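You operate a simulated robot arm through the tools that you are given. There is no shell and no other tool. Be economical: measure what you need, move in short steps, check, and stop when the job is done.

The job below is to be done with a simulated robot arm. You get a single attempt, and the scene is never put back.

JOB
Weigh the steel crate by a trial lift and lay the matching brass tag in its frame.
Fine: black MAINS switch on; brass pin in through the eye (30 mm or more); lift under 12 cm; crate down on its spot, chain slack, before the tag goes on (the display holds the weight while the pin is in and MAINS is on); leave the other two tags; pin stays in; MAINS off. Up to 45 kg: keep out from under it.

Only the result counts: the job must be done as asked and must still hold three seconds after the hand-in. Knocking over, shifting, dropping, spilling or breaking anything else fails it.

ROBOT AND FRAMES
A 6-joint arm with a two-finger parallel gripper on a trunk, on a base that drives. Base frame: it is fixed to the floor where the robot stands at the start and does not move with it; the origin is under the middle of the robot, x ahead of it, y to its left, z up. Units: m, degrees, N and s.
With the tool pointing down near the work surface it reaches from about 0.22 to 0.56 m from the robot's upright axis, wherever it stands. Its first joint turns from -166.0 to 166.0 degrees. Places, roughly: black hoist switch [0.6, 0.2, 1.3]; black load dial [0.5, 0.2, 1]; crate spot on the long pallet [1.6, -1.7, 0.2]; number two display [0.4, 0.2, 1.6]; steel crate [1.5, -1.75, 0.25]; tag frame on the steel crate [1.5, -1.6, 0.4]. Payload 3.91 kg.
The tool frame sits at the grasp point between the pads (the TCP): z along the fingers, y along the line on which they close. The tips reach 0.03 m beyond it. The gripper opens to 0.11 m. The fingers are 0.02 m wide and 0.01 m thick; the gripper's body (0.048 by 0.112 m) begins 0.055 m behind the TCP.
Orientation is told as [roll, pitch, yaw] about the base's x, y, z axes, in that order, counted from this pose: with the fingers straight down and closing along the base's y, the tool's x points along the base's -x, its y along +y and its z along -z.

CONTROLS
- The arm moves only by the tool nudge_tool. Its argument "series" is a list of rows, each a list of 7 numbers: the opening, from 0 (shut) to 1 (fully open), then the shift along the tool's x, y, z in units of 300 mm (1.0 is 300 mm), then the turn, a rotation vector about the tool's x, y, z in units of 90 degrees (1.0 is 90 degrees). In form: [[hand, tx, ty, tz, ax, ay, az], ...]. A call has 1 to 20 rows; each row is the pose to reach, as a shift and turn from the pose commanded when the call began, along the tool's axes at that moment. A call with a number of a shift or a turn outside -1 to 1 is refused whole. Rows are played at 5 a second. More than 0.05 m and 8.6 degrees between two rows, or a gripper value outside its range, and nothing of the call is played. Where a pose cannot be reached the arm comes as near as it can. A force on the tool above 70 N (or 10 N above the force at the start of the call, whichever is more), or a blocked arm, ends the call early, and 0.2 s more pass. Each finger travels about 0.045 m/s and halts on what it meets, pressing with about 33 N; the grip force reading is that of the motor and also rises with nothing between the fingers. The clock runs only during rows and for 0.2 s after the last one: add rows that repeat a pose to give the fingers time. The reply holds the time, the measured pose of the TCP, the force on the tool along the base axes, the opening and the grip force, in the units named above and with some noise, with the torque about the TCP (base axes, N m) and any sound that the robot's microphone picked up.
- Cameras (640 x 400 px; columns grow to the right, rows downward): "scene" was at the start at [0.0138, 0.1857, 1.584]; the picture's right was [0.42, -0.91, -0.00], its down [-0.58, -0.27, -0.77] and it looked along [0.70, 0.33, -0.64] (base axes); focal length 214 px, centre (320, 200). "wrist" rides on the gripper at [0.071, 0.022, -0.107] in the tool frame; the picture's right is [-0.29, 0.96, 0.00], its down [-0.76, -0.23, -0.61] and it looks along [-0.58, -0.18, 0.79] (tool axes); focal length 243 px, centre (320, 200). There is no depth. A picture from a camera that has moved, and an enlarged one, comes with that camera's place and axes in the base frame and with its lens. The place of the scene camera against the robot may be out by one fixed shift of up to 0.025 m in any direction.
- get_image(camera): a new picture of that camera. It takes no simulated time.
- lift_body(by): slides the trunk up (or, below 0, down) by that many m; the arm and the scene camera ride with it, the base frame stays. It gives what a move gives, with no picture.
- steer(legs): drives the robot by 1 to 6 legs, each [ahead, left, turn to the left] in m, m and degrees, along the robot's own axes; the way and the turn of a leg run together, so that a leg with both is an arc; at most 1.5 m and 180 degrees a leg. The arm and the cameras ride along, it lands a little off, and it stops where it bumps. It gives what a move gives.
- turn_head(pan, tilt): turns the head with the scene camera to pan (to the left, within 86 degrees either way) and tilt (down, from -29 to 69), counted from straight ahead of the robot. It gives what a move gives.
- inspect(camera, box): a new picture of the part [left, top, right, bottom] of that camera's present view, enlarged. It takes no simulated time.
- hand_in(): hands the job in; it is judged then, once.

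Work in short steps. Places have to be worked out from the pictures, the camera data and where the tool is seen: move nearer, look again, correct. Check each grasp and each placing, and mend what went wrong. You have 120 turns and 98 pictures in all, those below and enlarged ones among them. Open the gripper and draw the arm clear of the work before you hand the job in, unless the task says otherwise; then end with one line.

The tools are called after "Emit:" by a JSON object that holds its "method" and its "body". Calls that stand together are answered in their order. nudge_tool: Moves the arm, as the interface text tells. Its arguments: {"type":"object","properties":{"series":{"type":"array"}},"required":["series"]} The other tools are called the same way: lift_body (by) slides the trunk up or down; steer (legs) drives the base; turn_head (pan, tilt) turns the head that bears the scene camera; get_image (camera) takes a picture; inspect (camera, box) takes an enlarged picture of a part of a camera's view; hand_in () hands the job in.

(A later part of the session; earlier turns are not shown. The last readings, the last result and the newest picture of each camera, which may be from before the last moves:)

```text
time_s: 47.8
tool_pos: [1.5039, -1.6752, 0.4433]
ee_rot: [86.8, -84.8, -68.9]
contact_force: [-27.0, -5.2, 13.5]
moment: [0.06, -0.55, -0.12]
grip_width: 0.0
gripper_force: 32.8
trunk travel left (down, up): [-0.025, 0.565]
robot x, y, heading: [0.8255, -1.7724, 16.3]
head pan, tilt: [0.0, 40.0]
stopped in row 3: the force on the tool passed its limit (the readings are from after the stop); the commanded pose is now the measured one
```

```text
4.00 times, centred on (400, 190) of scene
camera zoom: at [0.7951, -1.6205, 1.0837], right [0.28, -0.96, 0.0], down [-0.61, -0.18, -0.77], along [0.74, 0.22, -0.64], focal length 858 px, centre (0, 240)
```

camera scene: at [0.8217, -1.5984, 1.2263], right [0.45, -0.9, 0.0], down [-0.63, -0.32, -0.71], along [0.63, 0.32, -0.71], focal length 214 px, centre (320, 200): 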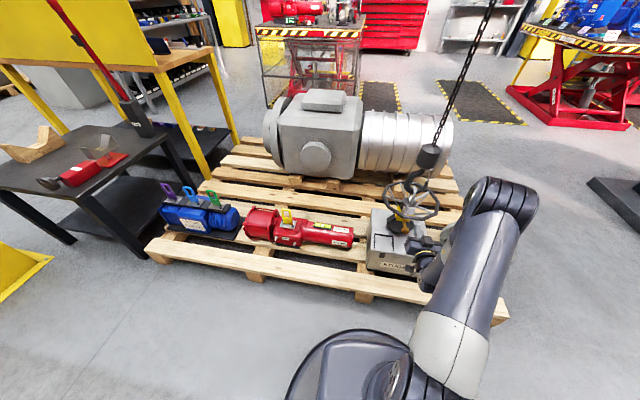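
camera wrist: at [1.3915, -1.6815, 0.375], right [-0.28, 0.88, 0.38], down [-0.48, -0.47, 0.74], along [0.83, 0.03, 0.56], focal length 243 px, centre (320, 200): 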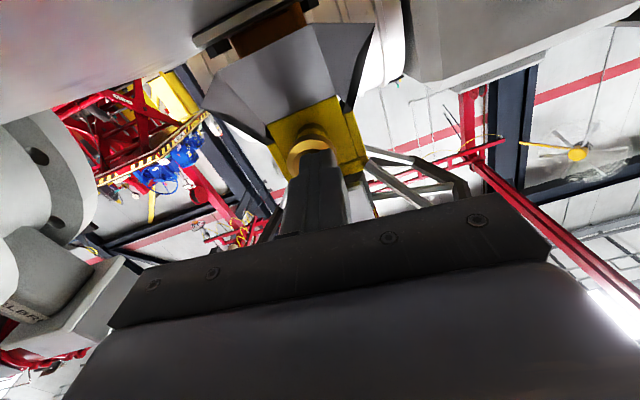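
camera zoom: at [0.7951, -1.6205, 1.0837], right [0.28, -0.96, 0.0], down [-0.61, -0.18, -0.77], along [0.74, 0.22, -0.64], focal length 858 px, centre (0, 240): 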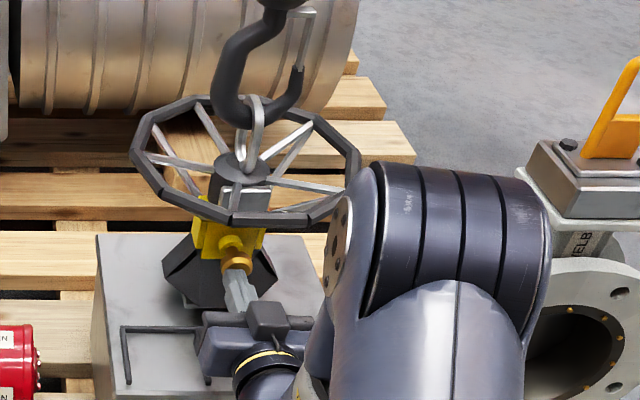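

The push stopped hard against the limit, the head is close to the boss, and the crate hasn't shifted. I'll draw back and check how far the pin is in.

Emit:
{"method": "nudge_tool", "body": {"series": [[0, 0, 0, -0.1, 0, 0, 0], [0, 0, 0, -0.25, 0, 0, 0], [0, 0, 0, -0.4, 0, 0, 0], [0, 0, 0, -0.5, 0, 0, 0]]}}

Emit:
{"method": "inspect", "body": {"camera": "wrist", "box": [220, 40, 460, 190]}}

Emit:
{"method": "inspect", "body": {"camera": "scene", "box": [340, 140, 460, 240]}}

```text
time_s: 48.8
tool_pos: [1.3678, -1.7247, 0.447]
ee_rot: [83.2, -83.9, -65.3]
contact_force: [0.1, 0.3, 0.4]
moment: [0.01, 0.0, 0.02]
grip_width: 0.0
gripper_force: 32.9
out of reach, approached as far as the arm can: row 4
trunk travel left (down, up): [-0.025, 0.565]
robot x, y, heading: [0.822, -1.7747, 16.6]
head pan, tilt: [0.0, 40.0]
```

```text
2.67 times, centred on (340, 115) of wrist
camera zoom: at [1.257, -1.7294, 0.3795], right [-0.28, 0.88, 0.39], down [-0.47, -0.48, 0.74], along [0.83, 0.02, 0.55], focal length 647 px, centre (267, 427)
```

zoom: 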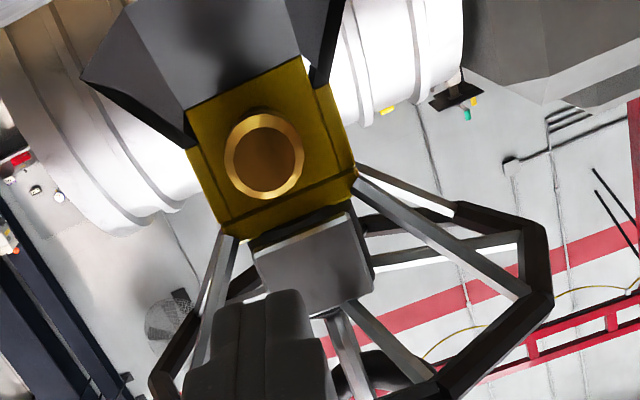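

```text
4.00 times, centred on (400, 190) of scene
camera zoom: at [0.7975, -1.6201, 1.0834], right [0.28, -0.96, 0.0], down [-0.62, -0.18, -0.77], along [0.73, 0.22, -0.64], focal length 858 px, centre (0, 240)
```

zoom: 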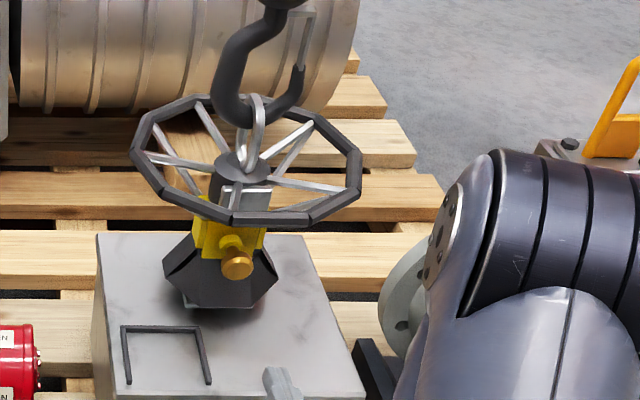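

The pin is now seated, having travelled about 5 cm, and the crate didn't move. I'll raise the trunk and drive back to the panel, stopping short and turned so I can watch both the panel and the crate.

Emit:
{"method": "steer", "body": {"legs": [[-0.5, 0, 0]]}}

Emit:
{"method": "lift_body", "body": {"by": 0.45}}

Emit:
{"method": "steer", "body": {"legs": [[0, 0, 53.5], [1.28, 0.45, 0]]}}

Emit:
{"method": "get_image", "body": {"camera": "scene"}}

Emit:
{"method": "get_image", "body": {"camera": "wrist"}}

```text
time_s: 51.8
tool_pos: [0.8916, -1.8652, 0.4472]
ee_rot: [83.3, -84.0, -65.5]
contact_force: [0.5, 0.6, 0.5]
moment: [0.0, -0.03, -0.02]
grip_width: 0.0002
gripper_force: 33.6
trunk travel left (down, up): [-0.025, 0.565]
robot x, y, heading: [0.3436, -1.9157, 16.3]
head pan, tilt: [0.0, 40.0]
```

```text
refused: 0.45 is not a number from -0.4 to 0.4
```

```text
time_s: 61.0
tool_pos: [0.5664, -0.0612, 0.4465]
ee_rot: [83.1, -84.0, -8.2]
contact_force: [0.7, 0.6, -0.5]
moment: [0.01, -0.01, -0.03]
grip_width: 0.0
gripper_force: 32.6
trunk travel left (down, up): [-0.025, 0.565]
robot x, y, heading: [0.3111, -0.5486, 73.7]
head pan, tilt: [0.0, 40.0]
```

```text
55 pictures are left
camera scene: at [0.1671, -0.4821, 1.0834], right [0.96, -0.28, 0.0], down [-0.18, -0.62, -0.77], along [0.22, 0.74, -0.64], focal length 214 px, centre (320, 200)
```

scene: 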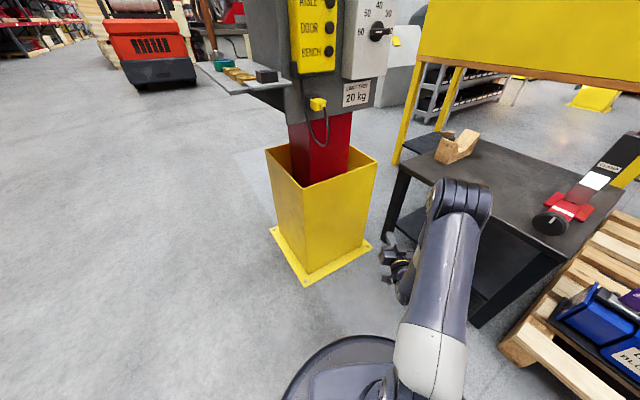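

```text
54 pictures are left
camera wrist: at [0.5099, -0.1578, 0.3796], right [-0.89, 0.24, 0.39], down [0.14, -0.66, 0.74], along [0.43, 0.71, 0.55], focal length 243 px, centre (320, 200)
```

wrist: 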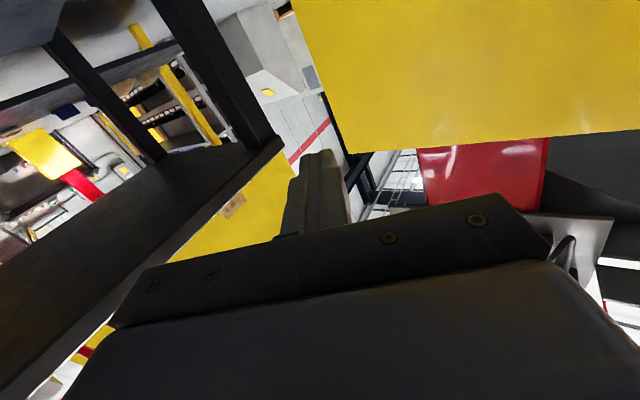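

The trunk lift was refused because 0.4 m is the maximum, so the arm is low beside the desk. I'll back away first and then lift in two steps.

Emit:
{"method": "steer", "body": {"legs": [[-0.2, 0, 0]]}}

Emit:
{"method": "lift_body", "body": {"by": 0.4}}

Emit:
{"method": "lift_body", "body": {"by": 0.1}}

Emit:
{"method": "turn_head", "body": {"pan": 10, "tilt": 20}}

Emit:
{"method": "get_image", "body": {"camera": "scene"}}

```text
time_s: 62.6
tool_pos: [0.509, -0.2523, 0.446]
ee_rot: [83.4, -83.9, -8.0]
contact_force: [-0.5, 0.2, 1.7]
moment: [-0.03, 0.0, -0.01]
grip_width: 0.0002
gripper_force: 32.9
trunk travel left (down, up): [-0.025, 0.565]
robot x, y, heading: [0.256, -0.7401, 74.1]
head pan, tilt: [0.0, 40.0]
```

```text
time_s: 66.5
tool_pos: [0.5078, -0.2522, 0.8479]
ee_rot: [83.2, -84.0, -8.0]
contact_force: [0.0, 0.0, 0.7]
moment: [0.01, -0.01, 0.01]
grip_width: 0.0
gripper_force: 33.3
trunk travel left (down, up): [-0.425, 0.165]
robot x, y, heading: [0.253, -0.7406, 74.1]
head pan, tilt: [0.0, 40.0]
```

```text
time_s: 67.8
tool_pos: [0.5081, -0.2522, 0.9468]
ee_rot: [83.3, -84.0, -8.0]
contact_force: [0.1, 0.0, 0.2]
moment: [0.03, -0.02, -0.03]
grip_width: 0.0
gripper_force: 33.6
trunk travel left (down, up): [-0.525, 0.065]
robot x, y, heading: [0.2535, -0.7403, 73.6]
head pan, tilt: [0.0, 40.0]
```

```text
time_s: 68.6
tool_pos: [0.5075, -0.2523, 0.9463]
ee_rot: [83.2, -84.0, -8.0]
contact_force: [0.3, 0.3, 0.6]
moment: [-0.01, 0.01, -0.01]
grip_width: 0.0002
gripper_force: 33.6
trunk travel left (down, up): [-0.525, 0.065]
robot x, y, heading: [0.2525, -0.741, 73.8]
head pan, tilt: [10.0, 20.0]
```

```text
53 pictures are left
camera scene: at [0.0972, -0.6636, 1.6147], right [0.99, -0.11, 0.0], down [-0.04, -0.34, -0.94], along [0.1, 0.93, -0.34], focal length 214 px, centre (320, 200)
```

scene: 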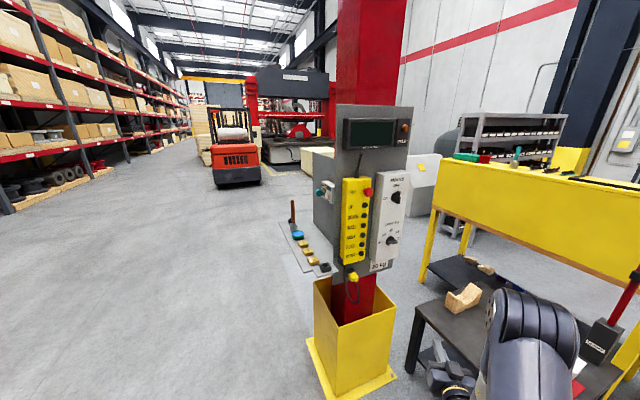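

Emit:
{"method": "inspect", "body": {"camera": "scene", "box": [330, 100, 420, 190]}}

Emit:
{"method": "inspect", "body": {"camera": "scene", "box": [335, 190, 415, 280]}}

```text
4.44 times, centred on (375, 145) of scene
camera zoom: at [0.0972, -0.6636, 1.6147], right [0.99, -0.11, 0.0], down [-0.04, -0.34, -0.94], along [0.1, 0.93, -0.34], focal length 953 px, centre (76, 444)
```

zoom: 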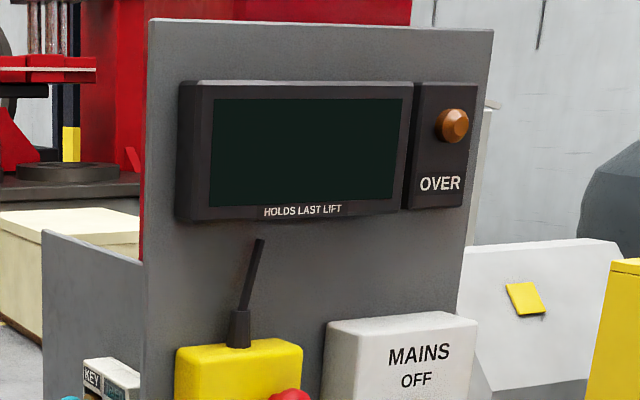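

```text
4.44 times, centred on (375, 235) of scene
camera zoom: at [0.0972, -0.6636, 1.6147], right [0.99, -0.11, 0.0], down [-0.04, -0.34, -0.94], along [0.1, 0.93, -0.34], focal length 953 px, centre (76, 44)
```

zoom: 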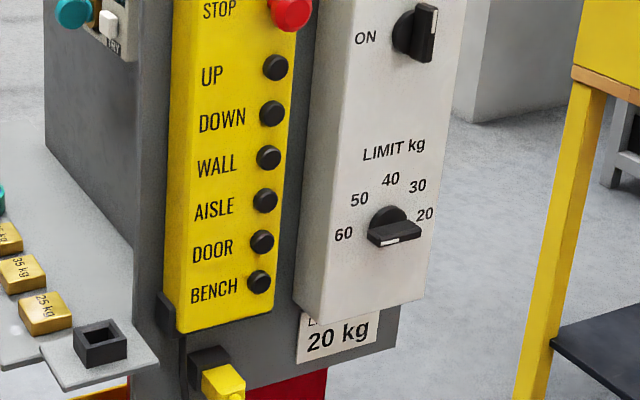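

The dial stands at 20, with 50 lying 135° counter-clockwise, and MAINS is off with ON 90° counter-clockwise. I'll drive in and square the tool to the panel below the LIMIT dial.

Emit:
{"method": "steer", "body": {"legs": [[0.29, -0.04, 0]]}}

Emit:
{"method": "nudge_tool", "body": {"series": [[0.3, -0.06, 0.083, -0.021, -0.04, 0.004, -0.018], [0.5, -0.123, 0.166, -0.042, -0.082, 0.009, -0.035], [0.5, -0.185, 0.25, -0.063, -0.123, 0.013, -0.053], [0.5, -0.246, 0.333, -0.084, -0.1635, 0.017, -0.071]]}}

Emit:
{"method": "get_image", "body": {"camera": "wrist"}}

Emit:
{"method": "get_image", "body": {"camera": "scene"}}

```text
time_s: 70.7
tool_pos: [0.6317, 0.0204, 0.9473]
ee_rot: [83.2, -84.1, -8.1]
contact_force: [-0.1, 0.5, 0.1]
moment: [-0.04, -0.04, -0.04]
grip_width: 0.0
gripper_force: 33.0
trunk travel left (down, up): [-0.525, 0.065]
robot x, y, heading: [0.3739, -0.4685, 73.6]
head pan, tilt: [10.0, 20.0]
```

```text
time_s: 71.7
tool_pos: [0.5405, 0.021, 1.0348]
ee_rot: [3.1, -88.4, 87.1]
contact_force: [-0.2, -0.1, 0.3]
moment: [0.03, 0.0, 0.02]
grip_width: 0.055
gripper_force: 0.1
out of reach, approached as far as the arm can: row 1, 2, 3, 4
trunk travel left (down, up): [-0.525, 0.065]
robot x, y, heading: [0.3755, -0.4685, 73.6]
head pan, tilt: [10.0, 20.0]
```

```text
50 pictures are left
camera wrist: at [0.5189, -0.0878, 0.9671], right [-0.96, 0.01, 0.29], down [0.23, -0.59, 0.78], along [0.18, 0.81, 0.56], focal length 243 px, centre (320, 200)
```

wrist: 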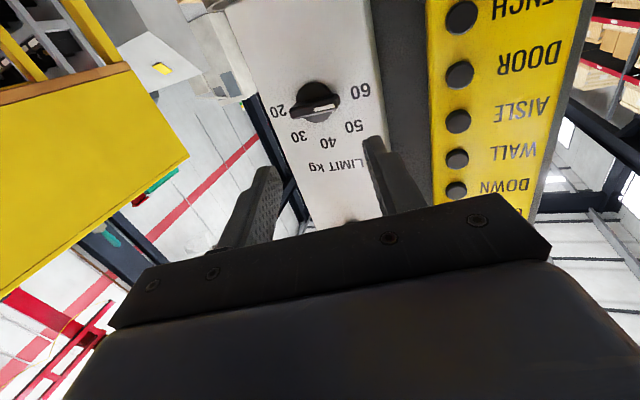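

```text
49 pictures are left
camera scene: at [0.2201, -0.3905, 1.6148], right [0.99, -0.11, 0.0], down [-0.04, -0.34, -0.94], along [0.1, 0.93, -0.34], focal length 214 px, centre (320, 200)
```

scene: 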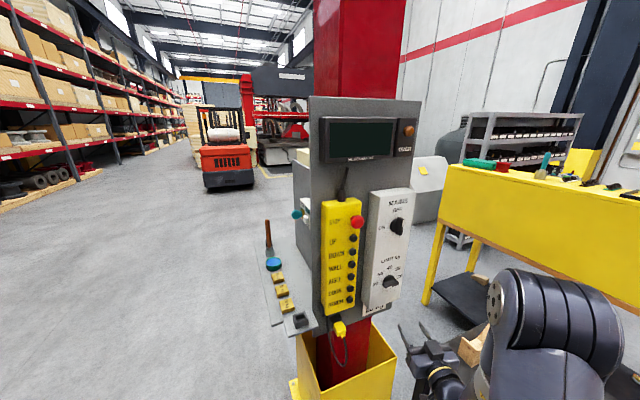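

Bearings from two places put the LIMIT dial at (0.55, 0.227, 1.039), UP at (0.394, 0.17, 1.252) and MAINS at (0.546, 0.2, 1.275). I'll move in front of the dial and roll the gripper 90° so the fingers straddle its level wing.

Emit:
{"method": "nudge_tool", "body": {"series": [[0.6, 0, -0.005, 0.05, 0, 0, 0.09], [0.6, -0.005, -0.01, 0.1, 0, 0, 0.18], [0.6, -0.01, -0.015, 0.15, 0, 0, 0.27], [0.6, -0.01, -0.02, 0.2, 0, 0, 0.36], [0.6, -0.02, -0.03, 0.23, 0, 0, 0.45], [0.6, -0.02, -0.03, 0.265, 0, 0, 0.54], [0.6, -0.02, -0.03, 0.265, 0, 0, 0.63], [0.6, -0.02, -0.03, 0.265, 0, 0, 0.72], [0.6, -0.02, -0.03, 0.265, 0, 0, 0.81], [0.6, -0.02, -0.03, 0.265, 0, 0, 0.9], [0.6, -0.02, -0.03, 0.265, 0, 0, 1.0]]}}

Emit:
{"method": "get_image", "body": {"camera": "wrist"}}

Emit:
{"method": "inspect", "body": {"camera": "scene", "box": [350, 240, 450, 340]}}

```text
refused: row 11 steps farther than a row can; nothing moved
```

```text
48 pictures are left
camera wrist: at [0.5189, -0.0878, 0.9671], right [-0.96, 0.01, 0.29], down [0.23, -0.59, 0.78], along [0.18, 0.81, 0.56], focal length 243 px, centre (320, 200)
```

wrist: 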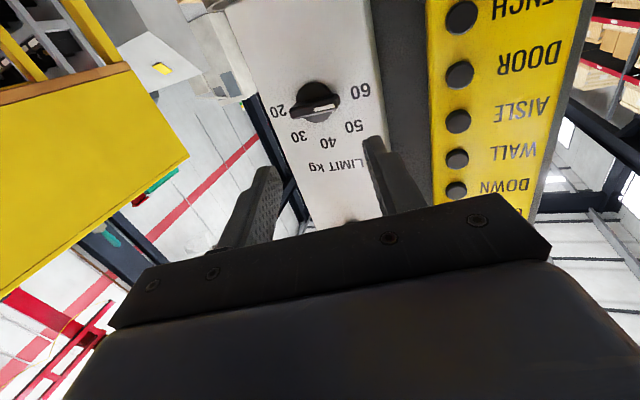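

```text
4.00 times, centred on (400, 290) of scene
camera zoom: at [0.2201, -0.3905, 1.6148], right [0.99, -0.11, 0.0], down [-0.04, -0.34, -0.94], along [0.1, 0.93, -0.34], focal length 858 px, centre (0, -160)
```

zoom: 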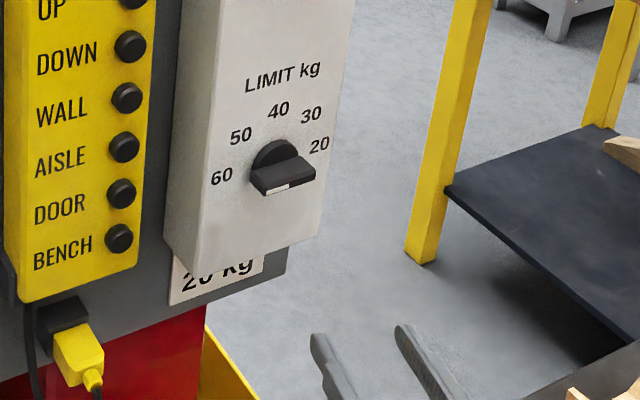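

The roll step was slightly too big for one row. Before retrying, the white pointer mark needs a closer look, since the two views seem to disagree on which end it's at.

Emit:
{"method": "inspect", "body": {"camera": "wrist", "box": [260, 60, 400, 180]}}

Emit:
{"method": "inspect", "body": {"camera": "scene", "box": [375, 185, 425, 295]}}

```text
3.33 times, centred on (330, 120) of wrist
camera zoom: at [0.5189, -0.0878, 0.9671], right [-0.96, 0.01, 0.29], down [0.23, -0.59, 0.78], along [0.18, 0.81, 0.56], focal length 809 px, centre (287, 467)
```

zoom: 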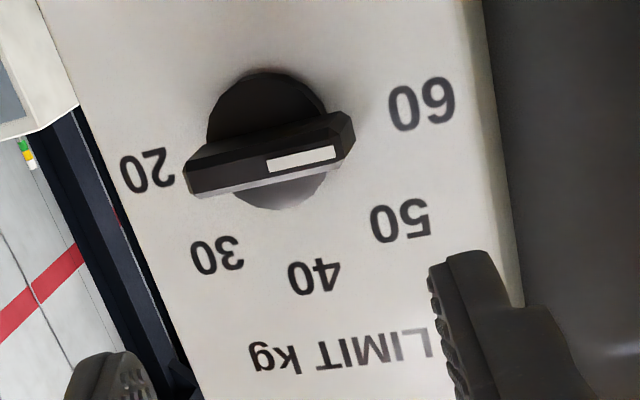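

```text
3.64 times, centred on (400, 240) of scene
camera zoom: at [0.2201, -0.3905, 1.6148], right [0.99, -0.11, 0.0], down [-0.04, -0.34, -0.94], along [0.1, 0.93, -0.34], focal length 780 px, centre (29, 54)
```

zoom: 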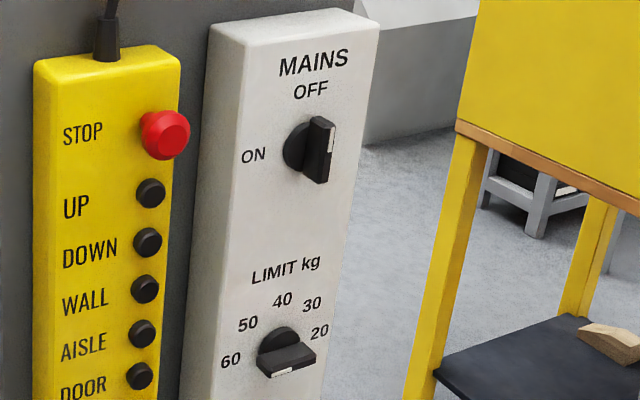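

The mark is actually at 60, so the limit already allows 45 kg and I'll leave the dial alone. Only MAINS needs turning, so I'll rise in front of it with the fingers either side of its vertical wing.

Emit:
{"method": "nudge_tool", "body": {"series": [[0.5, -0.05, 0, 0.08, 0, 0, 0], [0.5, -0.15, 0, 0.16, 0, 0, 0], [0.5, -0.3, 0, 0.22, 0, 0, 0], [0.5, -0.45, 0, 0.25, 0, 0, 0], [0.5, -0.6, -0.01, 0.27, 0, 0, 0], [0.5, -0.7, -0.015, 0.28, 0, 0, 0], [0.5, -0.79, -0.015, 0.28, 0, 0, 0]]}}

Emit:
{"method": "get_image", "body": {"camera": "wrist"}}

Emit:
{"method": "get_image", "body": {"camera": "scene"}}

```text
time_s: 73.3
tool_pos: [0.5435, 0.1129, 1.2715]
ee_rot: [-5.3, -88.4, 95.2]
contact_force: [0.1, -0.7, -0.2]
moment: [0.0, -0.01, -0.01]
grip_width: 0.0551
gripper_force: 0.0
trunk travel left (down, up): [-0.525, 0.065]
robot x, y, heading: [0.3747, -0.4692, 73.6]
head pan, tilt: [10.0, 20.0]
```

```text
44 pictures are left
camera wrist: at [0.5221, 0.0039, 1.2023], right [-0.96, 0.01, 0.29], down [0.23, -0.59, 0.78], along [0.18, 0.81, 0.56], focal length 243 px, centre (320, 200)
```

wrist: 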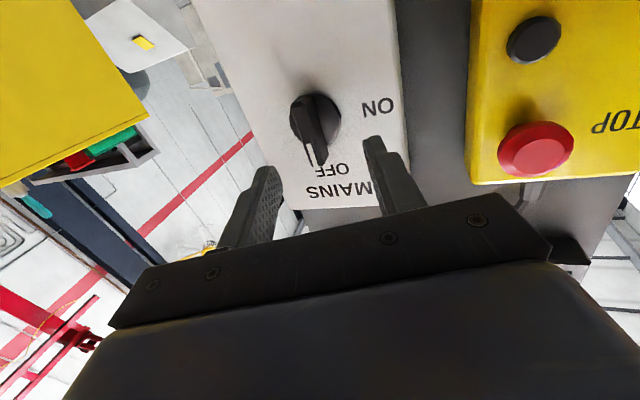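

```text
43 pictures are left
camera scene: at [0.2201, -0.3904, 1.6148], right [0.99, -0.11, 0.0], down [-0.04, -0.34, -0.94], along [0.1, 0.93, -0.34], focal length 214 px, centre (320, 200)
```

scene: 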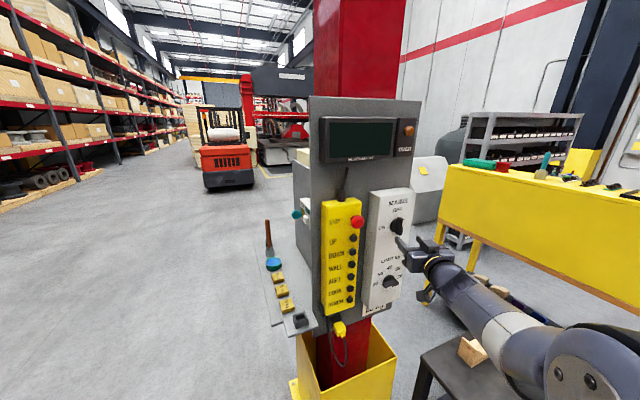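

The wing sits at about (0.552, 0.21, 1.268). I'll shift 8 mm right and slide the fingers in on either side of it, watching the force.

Emit:
{"method": "nudge_tool", "body": {"series": [[0.5, 0.01, -0.028, 0.06, 0, 0, 0], [0.5, 0.01, -0.028, 0.12, 0, 0, 0], [0.5, 0.01, -0.028, 0.18, 0, 0, 0], [0.5, 0.01, -0.028, 0.22, 0, 0, 0], [0.5, 0.01, -0.028, 0.25, 0, 0, 0]]}}

Emit:
{"method": "get_image", "body": {"camera": "wrist"}}

Emit:
{"method": "inspect", "body": {"camera": "scene", "box": [360, 190, 460, 270]}}

```text
time_s: 74.5
tool_pos: [0.5524, 0.1871, 1.2647]
ee_rot: [-6.1, -88.5, 96.2]
contact_force: [-0.8, 0.6, -0.3]
moment: [-0.01, 0.02, 0.04]
grip_width: 0.0549
gripper_force: 0.0
trunk travel left (down, up): [-0.525, 0.065]
robot x, y, heading: [0.3767, -0.4667, 73.8]
head pan, tilt: [10.0, 20.0]
```

```text
42 pictures are left
camera wrist: at [0.5303, 0.0783, 1.1966], right [-0.96, 0.01, 0.29], down [0.23, -0.59, 0.78], along [0.18, 0.81, 0.56], focal length 243 px, centre (320, 200)
```

wrist: 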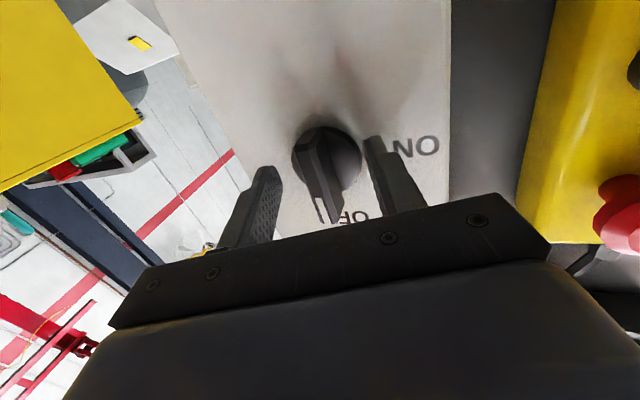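

```text
5.00 times, centred on (410, 230) of scene
camera zoom: at [0.2201, -0.3903, 1.6148], right [0.99, -0.11, 0.0], down [-0.04, -0.34, -0.94], along [0.1, 0.93, -0.34], focal length 1072 px, centre (-130, 50)
```

zoom: 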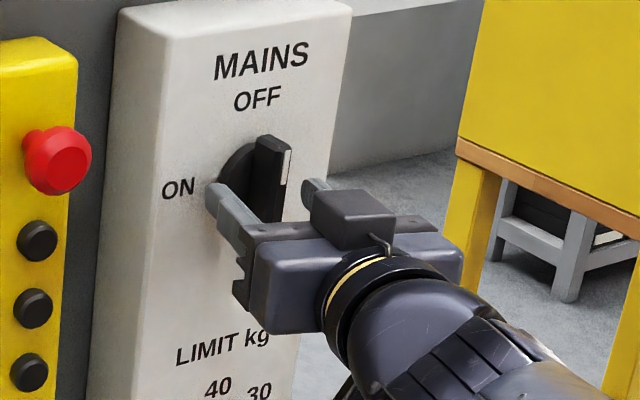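

The fingers straddle the wing. I'll go about 1 cm deeper and then close on it.

Emit:
{"method": "nudge_tool", "body": {"series": [[0.5, -0.015, 0, 0.04, 0, 0, 0], [0.3, -0.015, 0, 0.04, 0, 0, 0], [0.1, -0.015, 0, 0.04, 0, 0, 0], [0.0, -0.015, 0, 0.04, 0, 0, 0], [0.0, -0.015, 0, 0.04, 0, 0, 0], [0.0, -0.015, 0, 0.04, 0, 0, 0]]}}

Emit:
{"method": "get_image", "body": {"camera": "wrist"}}

```text
time_s: 75.1
tool_pos: [0.5445, 0.1914, 1.2672]
ee_rot: [-14.6, -87.9, 105.0]
contact_force: [-15.4, -41.1, -2.6]
moment: [0.3, -0.24, 2.03]
grip_width: 0.0387
gripper_force: 17.3
trunk travel left (down, up): [-0.525, 0.065]
robot x, y, heading: [0.3765, -0.4702, 74.0]
head pan, tilt: [10.0, 20.0]
stopped in row 3: the force on the tool passed its limit (the readings are from after the stop); the commanded pose is now the measured one
```

```text
40 pictures are left
camera wrist: at [0.5241, 0.0812, 1.1997], right [-0.96, 0.0, 0.28], down [0.23, -0.58, 0.78], along [0.17, 0.81, 0.56], focal length 243 px, centre (320, 200)
```

wrist: 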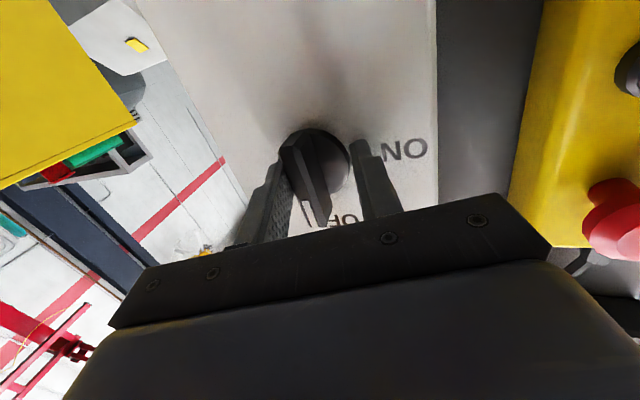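

The right-hand finger met the wing first and a fingertip touched the panel face. I'll back off 8 mm, centre on the wing at about x=0.556, and close again.

Emit:
{"method": "nudge_tool", "body": {"series": [[0.4, 0, 0, -0.027, 0, 0, 0], [0.42, 0, -0.04, -0.027, 0, 0, 0], [0.3, 0, -0.04, -0.027, 0, 0, 0], [0.2, 0, -0.04, -0.027, 0, 0, 0], [0.1, 0, -0.04, -0.027, 0, 0, 0], [0.1, 0, -0.04, -0.027, 0, 0, 0], [0.1, 0, -0.04, -0.027, 0, 0, 0]]}}

Emit:
{"method": "get_image", "body": {"camera": "wrist"}}

```text
time_s: 76.7
tool_pos: [0.5457, 0.1894, 1.2661]
ee_rot: [-20.2, -87.9, 111.2]
contact_force: [-55.4, -6.7, -4.4]
moment: [-0.34, -0.39, 1.79]
grip_width: 0.0389
gripper_force: 27.5
trunk travel left (down, up): [-0.525, 0.065]
robot x, y, heading: [0.3791, -0.4677, 73.7]
head pan, tilt: [10.0, 20.0]
```

```text
39 pictures are left
camera wrist: at [0.5279, 0.0801, 1.198], right [-0.96, -0.01, 0.28], down [0.23, -0.58, 0.78], along [0.15, 0.82, 0.56], focal length 243 px, centre (320, 200)
```

wrist: 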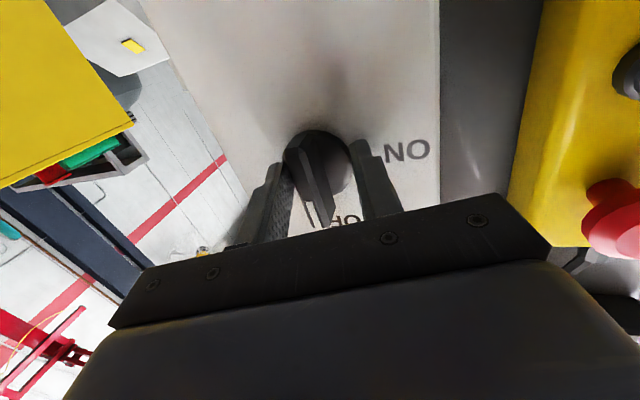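

The fingers are gripping the 39 mm round base of the knob rather than the wing. I'll open, re-centre, draw back about 12 mm so only the wing is between the pads, and close.

Emit:
{"method": "nudge_tool", "body": {"series": [[0.5, 0, 0, 0, 0, 0, 0], [0.55, 0, 0.02, -0.02, 0, 0, 0], [0.55, 0, 0.025, -0.04, 0, 0, 0], [0.3, 0, 0.025, -0.04, 0, 0, 0], [0.1, 0, 0.025, -0.04, 0, 0, 0], [0.1, 0, 0.025, -0.04, 0, 0, 0], [0.1, 0, 0.025, -0.04, 0, 0, 0], [0.1, 0, 0.025, -0.04, 0, 0, 0]]}}

Emit:
{"method": "get_image", "body": {"camera": "wrist"}}

```text
time_s: 78.5
tool_pos: [0.5555, 0.1774, 1.2635]
ee_rot: [-5.2, -87.8, 95.2]
contact_force: [7.6, 0.8, 0.0]
moment: [-0.02, 0.06, 0.09]
grip_width: 0.0161
gripper_force: 44.9
trunk travel left (down, up): [-0.525, 0.065]
robot x, y, heading: [0.3738, -0.4663, 73.8]
head pan, tilt: [10.0, 20.0]
```

```text
38 pictures are left
camera wrist: at [0.5341, 0.0676, 1.1971], right [-0.96, 0.01, 0.29], down [0.23, -0.58, 0.78], along [0.17, 0.82, 0.55], focal length 243 px, centre (320, 200)
```

wrist: 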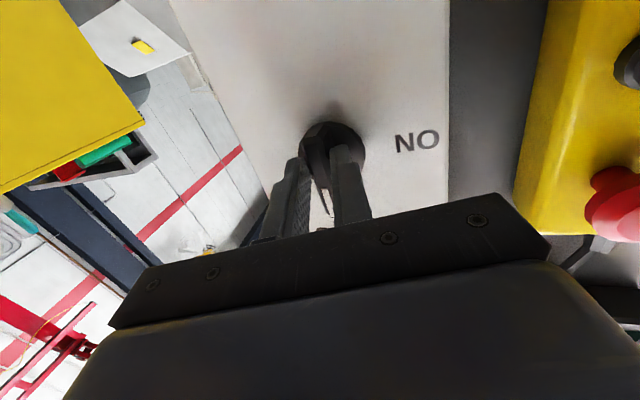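

The 16 mm wing is firmly held. I'll turn it 90° counter-clockwise toward ON.

Emit:
{"method": "nudge_tool", "body": {"series": [[0, -0.005, 0, 0, 0, 0, -0.085], [0, -0.01, 0, 0, 0, 0, -0.17], [0, -0.01, 0, 0, 0, 0, -0.255], [0, -0.01, 0, 0, 0, 0, -0.34], [0, -0.01, 0, 0, 0, 0, -0.425], [0, -0.01, 0, 0, 0, 0, -0.51], [0, -0.01, 0, 0, 0, 0, -0.595], [0, -0.01, 0, 0, 0, 0, -0.68], [0, -0.01, 0, 0, 0, 0, -0.765], [0, -0.01, 0, 0, 0, 0, -0.85], [0, -0.01, 0, 0, 0, 0, -0.935], [0, -0.01, 0, 0, 0, 0, -1.0]]}}

Emit:
{"method": "inspect", "body": {"camera": "scene", "box": [310, 100, 450, 300]}}

```text
time_s: 80.0
tool_pos: [0.5569, 0.1786, 1.2702]
ee_rot: [-83.8, -42.7, 176.9]
contact_force: [-3.0, -7.7, -4.9]
moment: [-0.17, -0.04, 0.69]
grip_width: 0.0149
gripper_force: 44.9
out of reach, approached as far as the arm can: row 6, 7
trunk travel left (down, up): [-0.525, 0.065]
robot x, y, heading: [0.3725, -0.4717, 73.9]
head pan, tilt: [10.0, 20.0]
stopped in row 7: the force on the tool passed its limit (the readings are from after the stop); the commanded pose is now the measured one
```

```text
2.00 times, centred on (380, 200) of scene
camera zoom: at [0.2188, -0.3936, 1.6153], right [0.99, -0.11, 0.0], down [-0.04, -0.34, -0.94], along [0.1, 0.93, -0.34], focal length 429 px, centre (200, 200)
```

zoom: 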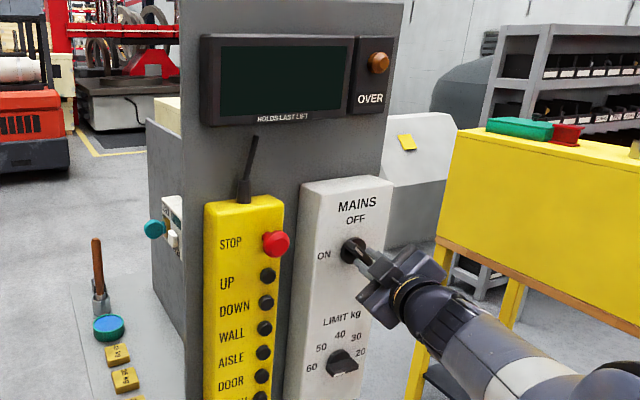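

The knob turned about 45° before the wrist hit its limit. I'll release, back off, roll the wrist back and see where the wing stands.

Emit:
{"method": "nudge_tool", "body": {"series": [[0.3, 0, 0, 0, 0, 0, 0], [0.5, 0, 0, 0, 0, 0, 0], [0.5, 0, 0, -0.1, 0, 0, 0], [0.5, 0, 0, -0.2, 0, 0, 0.09], [0.5, 0, 0, -0.25, 0, 0, 0.18], [0.4, 0, 0, -0.25, 0, 0, 0.27], [0.2, 0, 0, -0.25, 0, 0, 0.36], [0, 0, 0, -0.25, 0, 0, 0.45], [0, 0, 0, -0.25, 0, 0, 0.51], [0, 0, 0, -0.25, 0, 0, 0.51]]}}

Emit:
{"method": "get_image", "body": {"camera": "wrist"}}

Emit:
{"method": "inspect", "body": {"camera": "scene", "box": [310, 100, 450, 300]}}

```text
time_s: 82.2
tool_pos: [0.561, 0.1033, 1.2769]
ee_rot: [-14.0, -85.3, 104.9]
contact_force: [0.1, -0.4, 0.5]
moment: [-0.05, 0.01, 0.0]
grip_width: 0.0
gripper_force: 33.7
trunk travel left (down, up): [-0.525, 0.065]
robot x, y, heading: [0.3741, -0.4694, 73.8]
head pan, tilt: [10.0, 20.0]
```

```text
36 pictures are left
camera wrist: at [0.5423, -0.0094, 1.2133], right [-0.96, 0.01, 0.27], down [0.22, -0.54, 0.81], along [0.15, 0.84, 0.52], focal length 243 px, centre (320, 200)
```

wrist: 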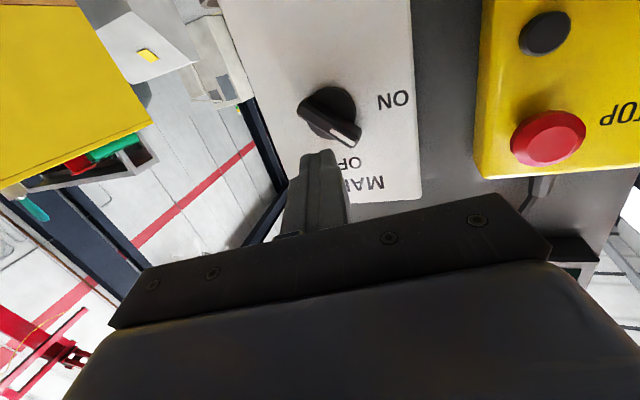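

```text
2.00 times, centred on (380, 200) of scene
camera zoom: at [0.2193, -0.3926, 1.6148], right [0.99, -0.11, 0.0], down [-0.04, -0.34, -0.94], along [0.1, 0.93, -0.34], focal length 429 px, centre (200, 200)
```

zoom: 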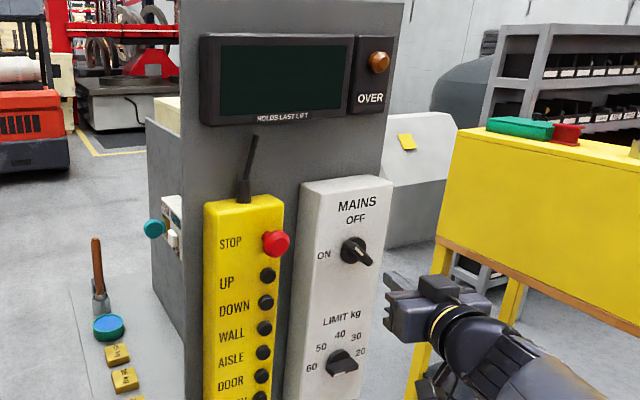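

The wing now stands about 45° toward ON. I'll finish the turn by placing the shut fingertips under its lower-right end and pushing upward.

Emit:
{"method": "nudge_tool", "body": {"series": [[0, 0.1, -0.037, 0.02, 0, 0, 0], [0, 0.164, -0.037, 0.08, 0, 0, 0], [0, 0.164, -0.037, 0.16, 0, 0, 0], [0, 0.164, -0.037, 0.22, 0, 0, 0], [0, 0.164, -0.037, 0.262, 0, 0, 0]]}}

Emit:
{"method": "get_image", "body": {"camera": "wrist"}}

```text
time_s: 83.4
tool_pos: [0.5712, 0.1782, 1.2199]
ee_rot: [-15.1, -85.3, 105.9]
contact_force: [0.2, 0.5, -0.6]
moment: [-0.08, -0.01, -0.02]
grip_width: 0.0001
gripper_force: 32.9
trunk travel left (down, up): [-0.525, 0.065]
robot x, y, heading: [0.3745, -0.4686, 73.7]
head pan, tilt: [10.0, 20.0]
```

```text
34 pictures are left
camera wrist: at [0.5529, 0.0656, 1.1576], right [-0.96, 0.01, 0.27], down [0.22, -0.54, 0.81], along [0.15, 0.84, 0.52], focal length 243 px, centre (320, 200)
```

wrist: 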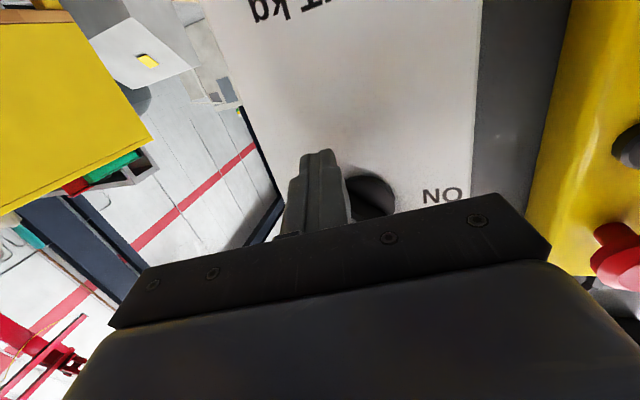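

The fingers are below and to the right of the knob, so I'll push up in small steps.

Emit:
{"method": "nudge_tool", "body": {"series": [[0, -0.03, 0, -0.002, 0, 0, 0], [0, -0.05, 0, -0.004, 0, 0, 0], [0, -0.07, 0, -0.005, 0, 0, 0], [0, -0.085, 0, -0.006, 0, 0, 0], [0, -0.1, 0, -0.008, 0, 0, 0], [0, -0.115, 0, -0.009, 0, 0, 0]]}}

Emit:
{"method": "inspect", "body": {"camera": "scene", "box": [310, 100, 450, 300]}}

```text
time_s: 84.8
tool_pos: [0.5699, 0.1786, 1.256]
ee_rot: [-13.9, -85.3, 104.9]
contact_force: [1.4, -4.1, -11.0]
moment: [-0.22, 0.0, 0.12]
grip_width: 0.0
gripper_force: 33.1
trunk travel left (down, up): [-0.525, 0.065]
robot x, y, heading: [0.3781, -0.4671, 73.9]
head pan, tilt: [10.0, 20.0]
```

```text
2.00 times, centred on (380, 200) of scene
camera zoom: at [0.2197, -0.3924, 1.6147], right [0.99, -0.11, 0.0], down [-0.04, -0.34, -0.94], along [0.1, 0.93, -0.34], focal length 429 px, centre (200, 200)
```

zoom: 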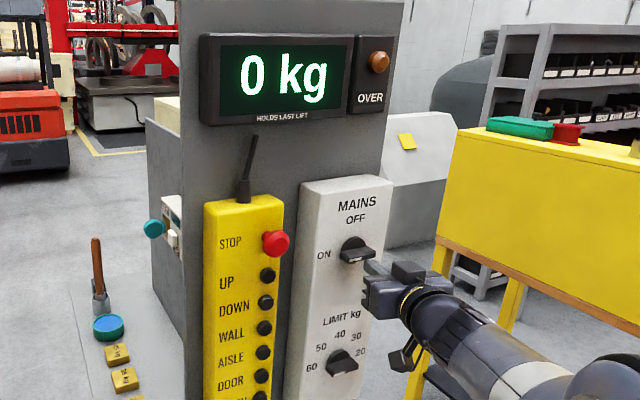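

MAINS is on and the display reads 0 kg. I'll back off and slide left to the front of UP, then check the alignment and take a baseline view of the crate.

Emit:
{"method": "nudge_tool", "body": {"series": [[0, 0, 0, -0.1, 0, 0, 0], [0, 0, 0.05, -0.23, 0, 0, 0], [0, 0.01, 0.2, -0.25, 0, 0, 0], [0, 0.015, 0.35, -0.25, 0, 0, 0], [0, 0.015, 0.5, -0.25, 0, 0, 0], [0, 0.015, 0.59, -0.25, 0, 0, 0]]}}

Emit:
{"method": "get_image", "body": {"camera": "wrist"}}

Emit:
{"method": "turn_head", "body": {"pan": -80, "tilt": 30}}

Emit:
{"method": "get_image", "body": {"camera": "scene"}}

```text
time_s: 86.2
tool_pos: [0.4147, 0.1014, 1.2547]
ee_rot: [-14.4, -85.3, 105.8]
contact_force: [-0.2, 0.6, 0.1]
moment: [-0.01, 0.0, 0.02]
grip_width: 0.0
gripper_force: 33.1
out of reach, approached as far as the arm can: row 6
trunk travel left (down, up): [-0.525, 0.065]
robot x, y, heading: [0.3801, -0.4693, 74.1]
head pan, tilt: [10.0, 20.0]
```

```text
32 pictures are left
camera wrist: at [0.3975, -0.0122, 1.1915], right [-0.96, 0.0, 0.27], down [0.23, -0.54, 0.81], along [0.15, 0.84, 0.52], focal length 243 px, centre (320, 200)
```

wrist: 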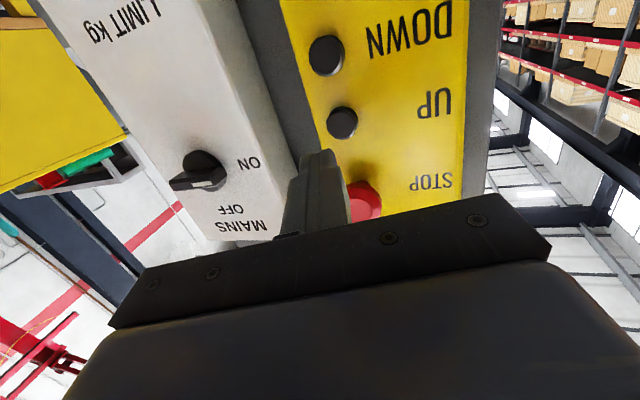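

```text
time_s: 87.9
tool_pos: [0.4156, 0.1006, 1.2542]
ee_rot: [-14.3, -85.3, 105.8]
contact_force: [0.4, 0.4, 0.3]
moment: [0.02, 0.01, -0.03]
grip_width: 0.0
gripper_force: 33.7
trunk travel left (down, up): [-0.525, 0.065]
robot x, y, heading: [0.3756, -0.468, 74.1]
head pan, tilt: [-80.0, 30.0]
```

```text
31 pictures are left
camera scene: at [0.2992, -0.4948, 1.5988], right [-0.11, -0.99, 0.0], down [-0.5, 0.05, -0.87], along [0.86, -0.09, -0.5], focal length 214 px, centre (320, 200)
```

scene: 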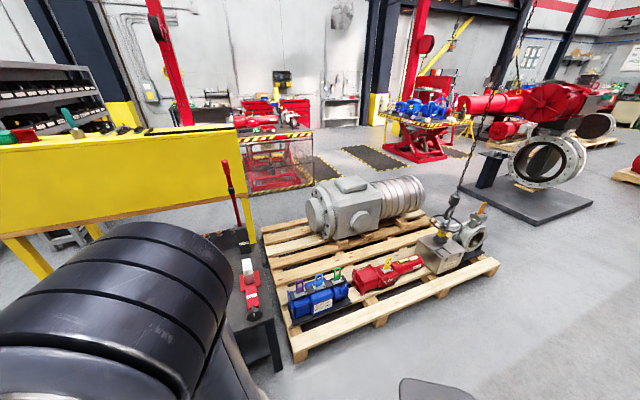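

The crate is clearly in view from here, which will let me watch the lift. I'll line the fingertip up with UP at about (0.396, 1.247), just short of touching.

Emit:
{"method": "nudge_tool", "body": {"series": [[0, 0.006, 0.03, 0.05, 0, 0, 0], [0, 0.009, 0.065, 0.085, 0, 0, 0], [0, 0.009, 0.065, 0.085, 0, 0, 0]]}}

Emit:
{"method": "get_image", "body": {"camera": "wrist"}}

Emit:
{"method": "inspect", "body": {"camera": "scene", "box": [390, 180, 510, 300]}}

```text
time_s: 88.7
tool_pos: [0.417, 0.1227, 1.2544]
ee_rot: [-14.4, -85.3, 105.7]
contact_force: [0.0, -0.3, 0.7]
moment: [0.0, 0.03, -0.03]
grip_width: 0.0
gripper_force: 32.8
out of reach, approached as far as the arm can: row 1, 2, 3
trunk travel left (down, up): [-0.525, 0.065]
robot x, y, heading: [0.3783, -0.4697, 73.8]
head pan, tilt: [-80.0, 30.0]
```

```text
30 pictures are left
camera wrist: at [0.3992, 0.0096, 1.1909], right [-0.96, 0.0, 0.27], down [0.23, -0.54, 0.81], along [0.15, 0.84, 0.52], focal length 243 px, centre (320, 200)
```

wrist: 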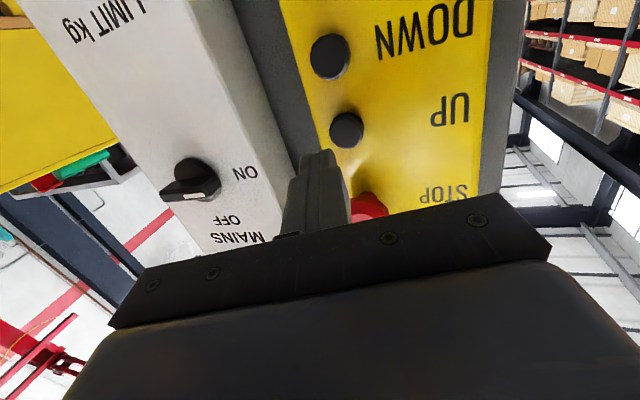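

```text
3.33 times, centred on (450, 240) of scene
camera zoom: at [0.2992, -0.495, 1.5988], right [-0.11, -0.99, 0.0], down [-0.5, 0.05, -0.87], along [0.86, -0.09, -0.5], focal length 715 px, centre (-113, 67)
```

zoom: 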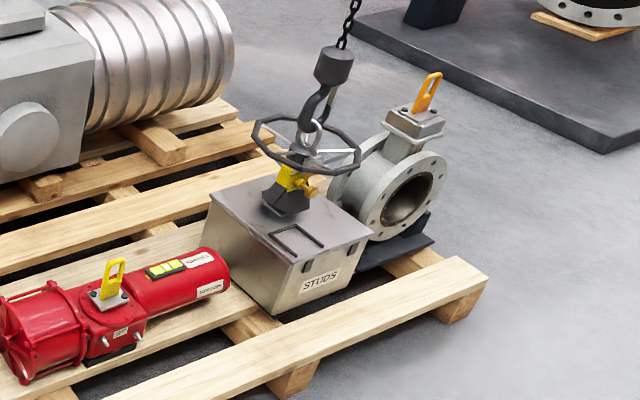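

The arm can't go further left in this posture, so I'll shift the base about 2 cm left instead.

Emit:
{"method": "steer", "body": {"legs": [[-0.01, 0.023, 0]]}}

Emit:
{"method": "get_image", "body": {"camera": "wrist"}}

```text
time_s: 89.5
tool_pos: [0.392, 0.1197, 1.2545]
ee_rot: [-14.4, -85.3, 105.9]
contact_force: [0.8, -0.8, -0.3]
moment: [-0.01, 0.01, -0.04]
grip_width: 0.0001
gripper_force: 32.4
trunk travel left (down, up): [-0.525, 0.065]
robot x, y, heading: [0.3527, -0.4777, 74.0]
head pan, tilt: [-80.0, 30.0]
```

```text
28 pictures are left
camera wrist: at [0.3739, 0.0064, 1.1908], right [-0.96, 0.0, 0.27], down [0.23, -0.54, 0.81], along [0.15, 0.84, 0.52], focal length 243 px, centre (320, 200)
```

wrist: 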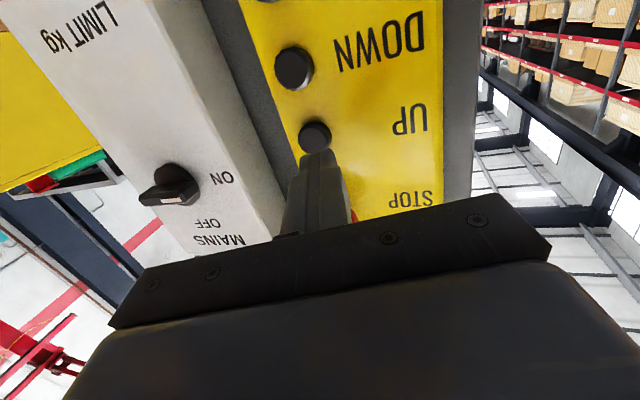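

The fingertip is over UP but about 9 mm high. I'll drop it that much and give one short press.

Emit:
{"method": "nudge_tool", "body": {"series": [[0, 0.03, 0, 0, 0, 0, 0], [0, 0.03, 0, 0.035, 0, 0, 0], [0, 0.03, 0, 0.06, 0, 0, 0], [0, 0.03, 0, 0.075, 0, 0, 0], [0, 0.03, 0, 0.03, 0, 0, 0]]}}

Emit:
{"method": "inspect", "body": {"camera": "scene", "box": [390, 180, 510, 300]}}

```text
time_s: 90.7
tool_pos: [0.3926, 0.1294, 1.2438]
ee_rot: [-13.9, -85.3, 105.5]
contact_force: [-0.6, 0.3, 0.7]
moment: [0.04, -0.02, 0.05]
grip_width: 0.0001
gripper_force: 32.7
trunk travel left (down, up): [-0.525, 0.065]
robot x, y, heading: [0.3533, -0.4768, 73.7]
head pan, tilt: [-80.0, 30.0]
```

```text
3.33 times, centred on (450, 240) of scene
camera zoom: at [0.2741, -0.498, 1.5988], right [-0.11, -0.99, 0.0], down [-0.5, 0.05, -0.87], along [0.86, -0.09, -0.5], focal length 715 px, centre (-113, 67)
```

zoom: 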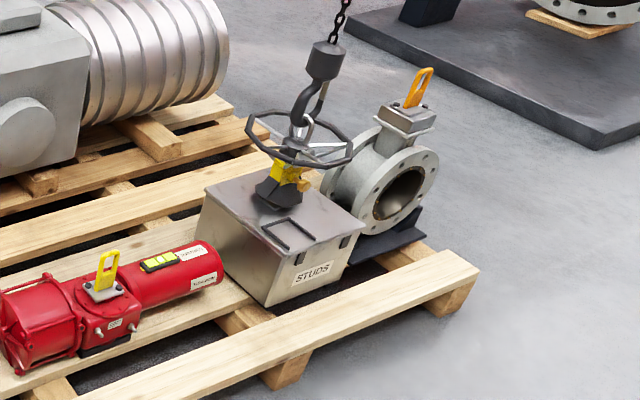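

No sound and no contact force, so the press didn't reach the button. I'll press about 8 mm deeper.

Emit:
{"method": "nudge_tool", "body": {"series": [[0, 0, 0, 0.04, 0, 0, 0], [0, 0, 0, 0.055, 0, 0, 0], [0, 0, 0, 0.07, 0, 0, 0], [0, 0, 0, 0.07, 0, 0, 0]]}}

```text
time_s: 91.7
tool_pos: [0.3922, 0.1481, 1.2426]
ee_rot: [-13.9, -85.2, 105.6]
contact_force: [0.5, -0.4, -0.5]
moment: [0.0, -0.02, -0.02]
grip_width: 0.0
gripper_force: 33.1
trunk travel left (down, up): [-0.525, 0.065]
robot x, y, heading: [0.3519, -0.4716, 73.7]
head pan, tilt: [-80.0, 30.0]
```

Emit:
{"method": "nudge_tool", "body": {"series": [[0, 0, 0, 0.015, 0, 0, 0], [0, 0, 0, 0.025, 0, 0, 0]]}}

Emit:
{"method": "inspect", "body": {"camera": "wrist", "box": [220, 40, 460, 210]}}

```text
time_s: 92.3
tool_pos: [0.3934, 0.1553, 1.2409]
ee_rot: [-13.6, -85.1, 105.3]
contact_force: [0.0, -1.5, -1.1]
moment: [-0.06, -0.02, 0.06]
grip_width: 0.0
gripper_force: 33.1
trunk travel left (down, up): [-0.525, 0.065]
robot x, y, heading: [0.3516, -0.4727, 73.9]
head pan, tilt: [-80.0, 30.0]
```

```text
2.35 times, centred on (340, 125) of wrist
camera zoom: at [0.3755, 0.0423, 1.1785], right [-0.96, -0.01, 0.27], down [0.23, -0.54, 0.81], along [0.14, 0.84, 0.52], focal length 571 px, centre (273, 376)
```

zoom: 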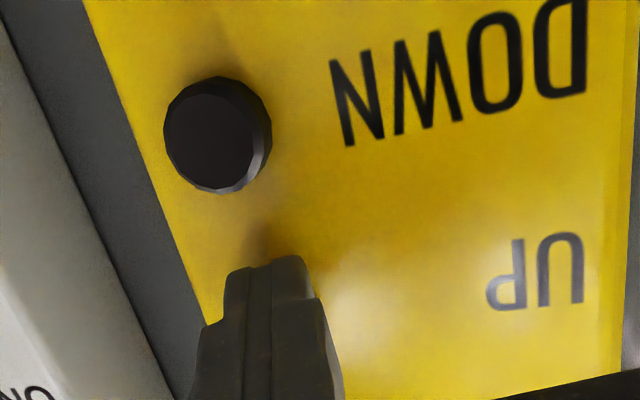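

The fingertip covers UP and contact is just starting. I'll press in a few millimetres for a short time and release.

Emit:
{"method": "nudge_tool", "body": {"series": [[0, 0, 0, 0.015, 0, 0, 0], [0, 0, 0, 0.025, 0, 0, 0], [0, 0, 0, 0.025, 0, 0, 0], [0, 0, 0, -0.03, 0, 0, 0]]}}

Emit:
{"method": "inspect", "body": {"camera": "scene", "box": [390, 180, 510, 300]}}

```text
time_s: 93.3
tool_pos: [0.3921, 0.1484, 1.242]
ee_rot: [-14.1, -85.4, 105.9]
contact_force: [-0.1, 0.3, 0.6]
moment: [0.03, 0.01, -0.01]
grip_width: 0.0004
gripper_force: 33.1
trunk travel left (down, up): [-0.525, 0.065]
robot x, y, heading: [0.35, -0.4702, 73.8]
head pan, tilt: [-80.0, 30.0]
```

```text
3.33 times, centred on (450, 240) of scene
camera zoom: at [0.274, -0.4982, 1.5988], right [-0.11, -0.99, 0.0], down [-0.5, 0.05, -0.87], along [0.86, -0.09, -0.5], focal length 715 px, centre (-113, 67)
```

zoom: 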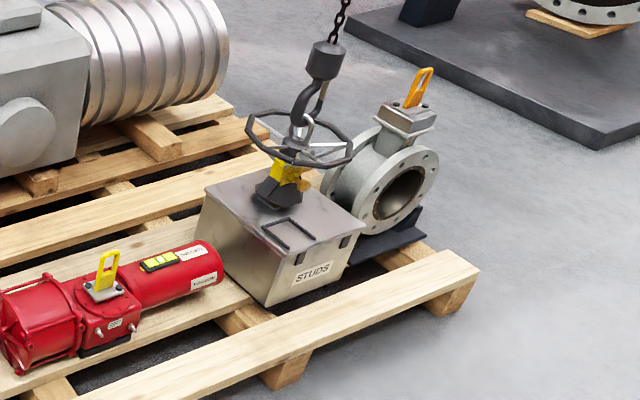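

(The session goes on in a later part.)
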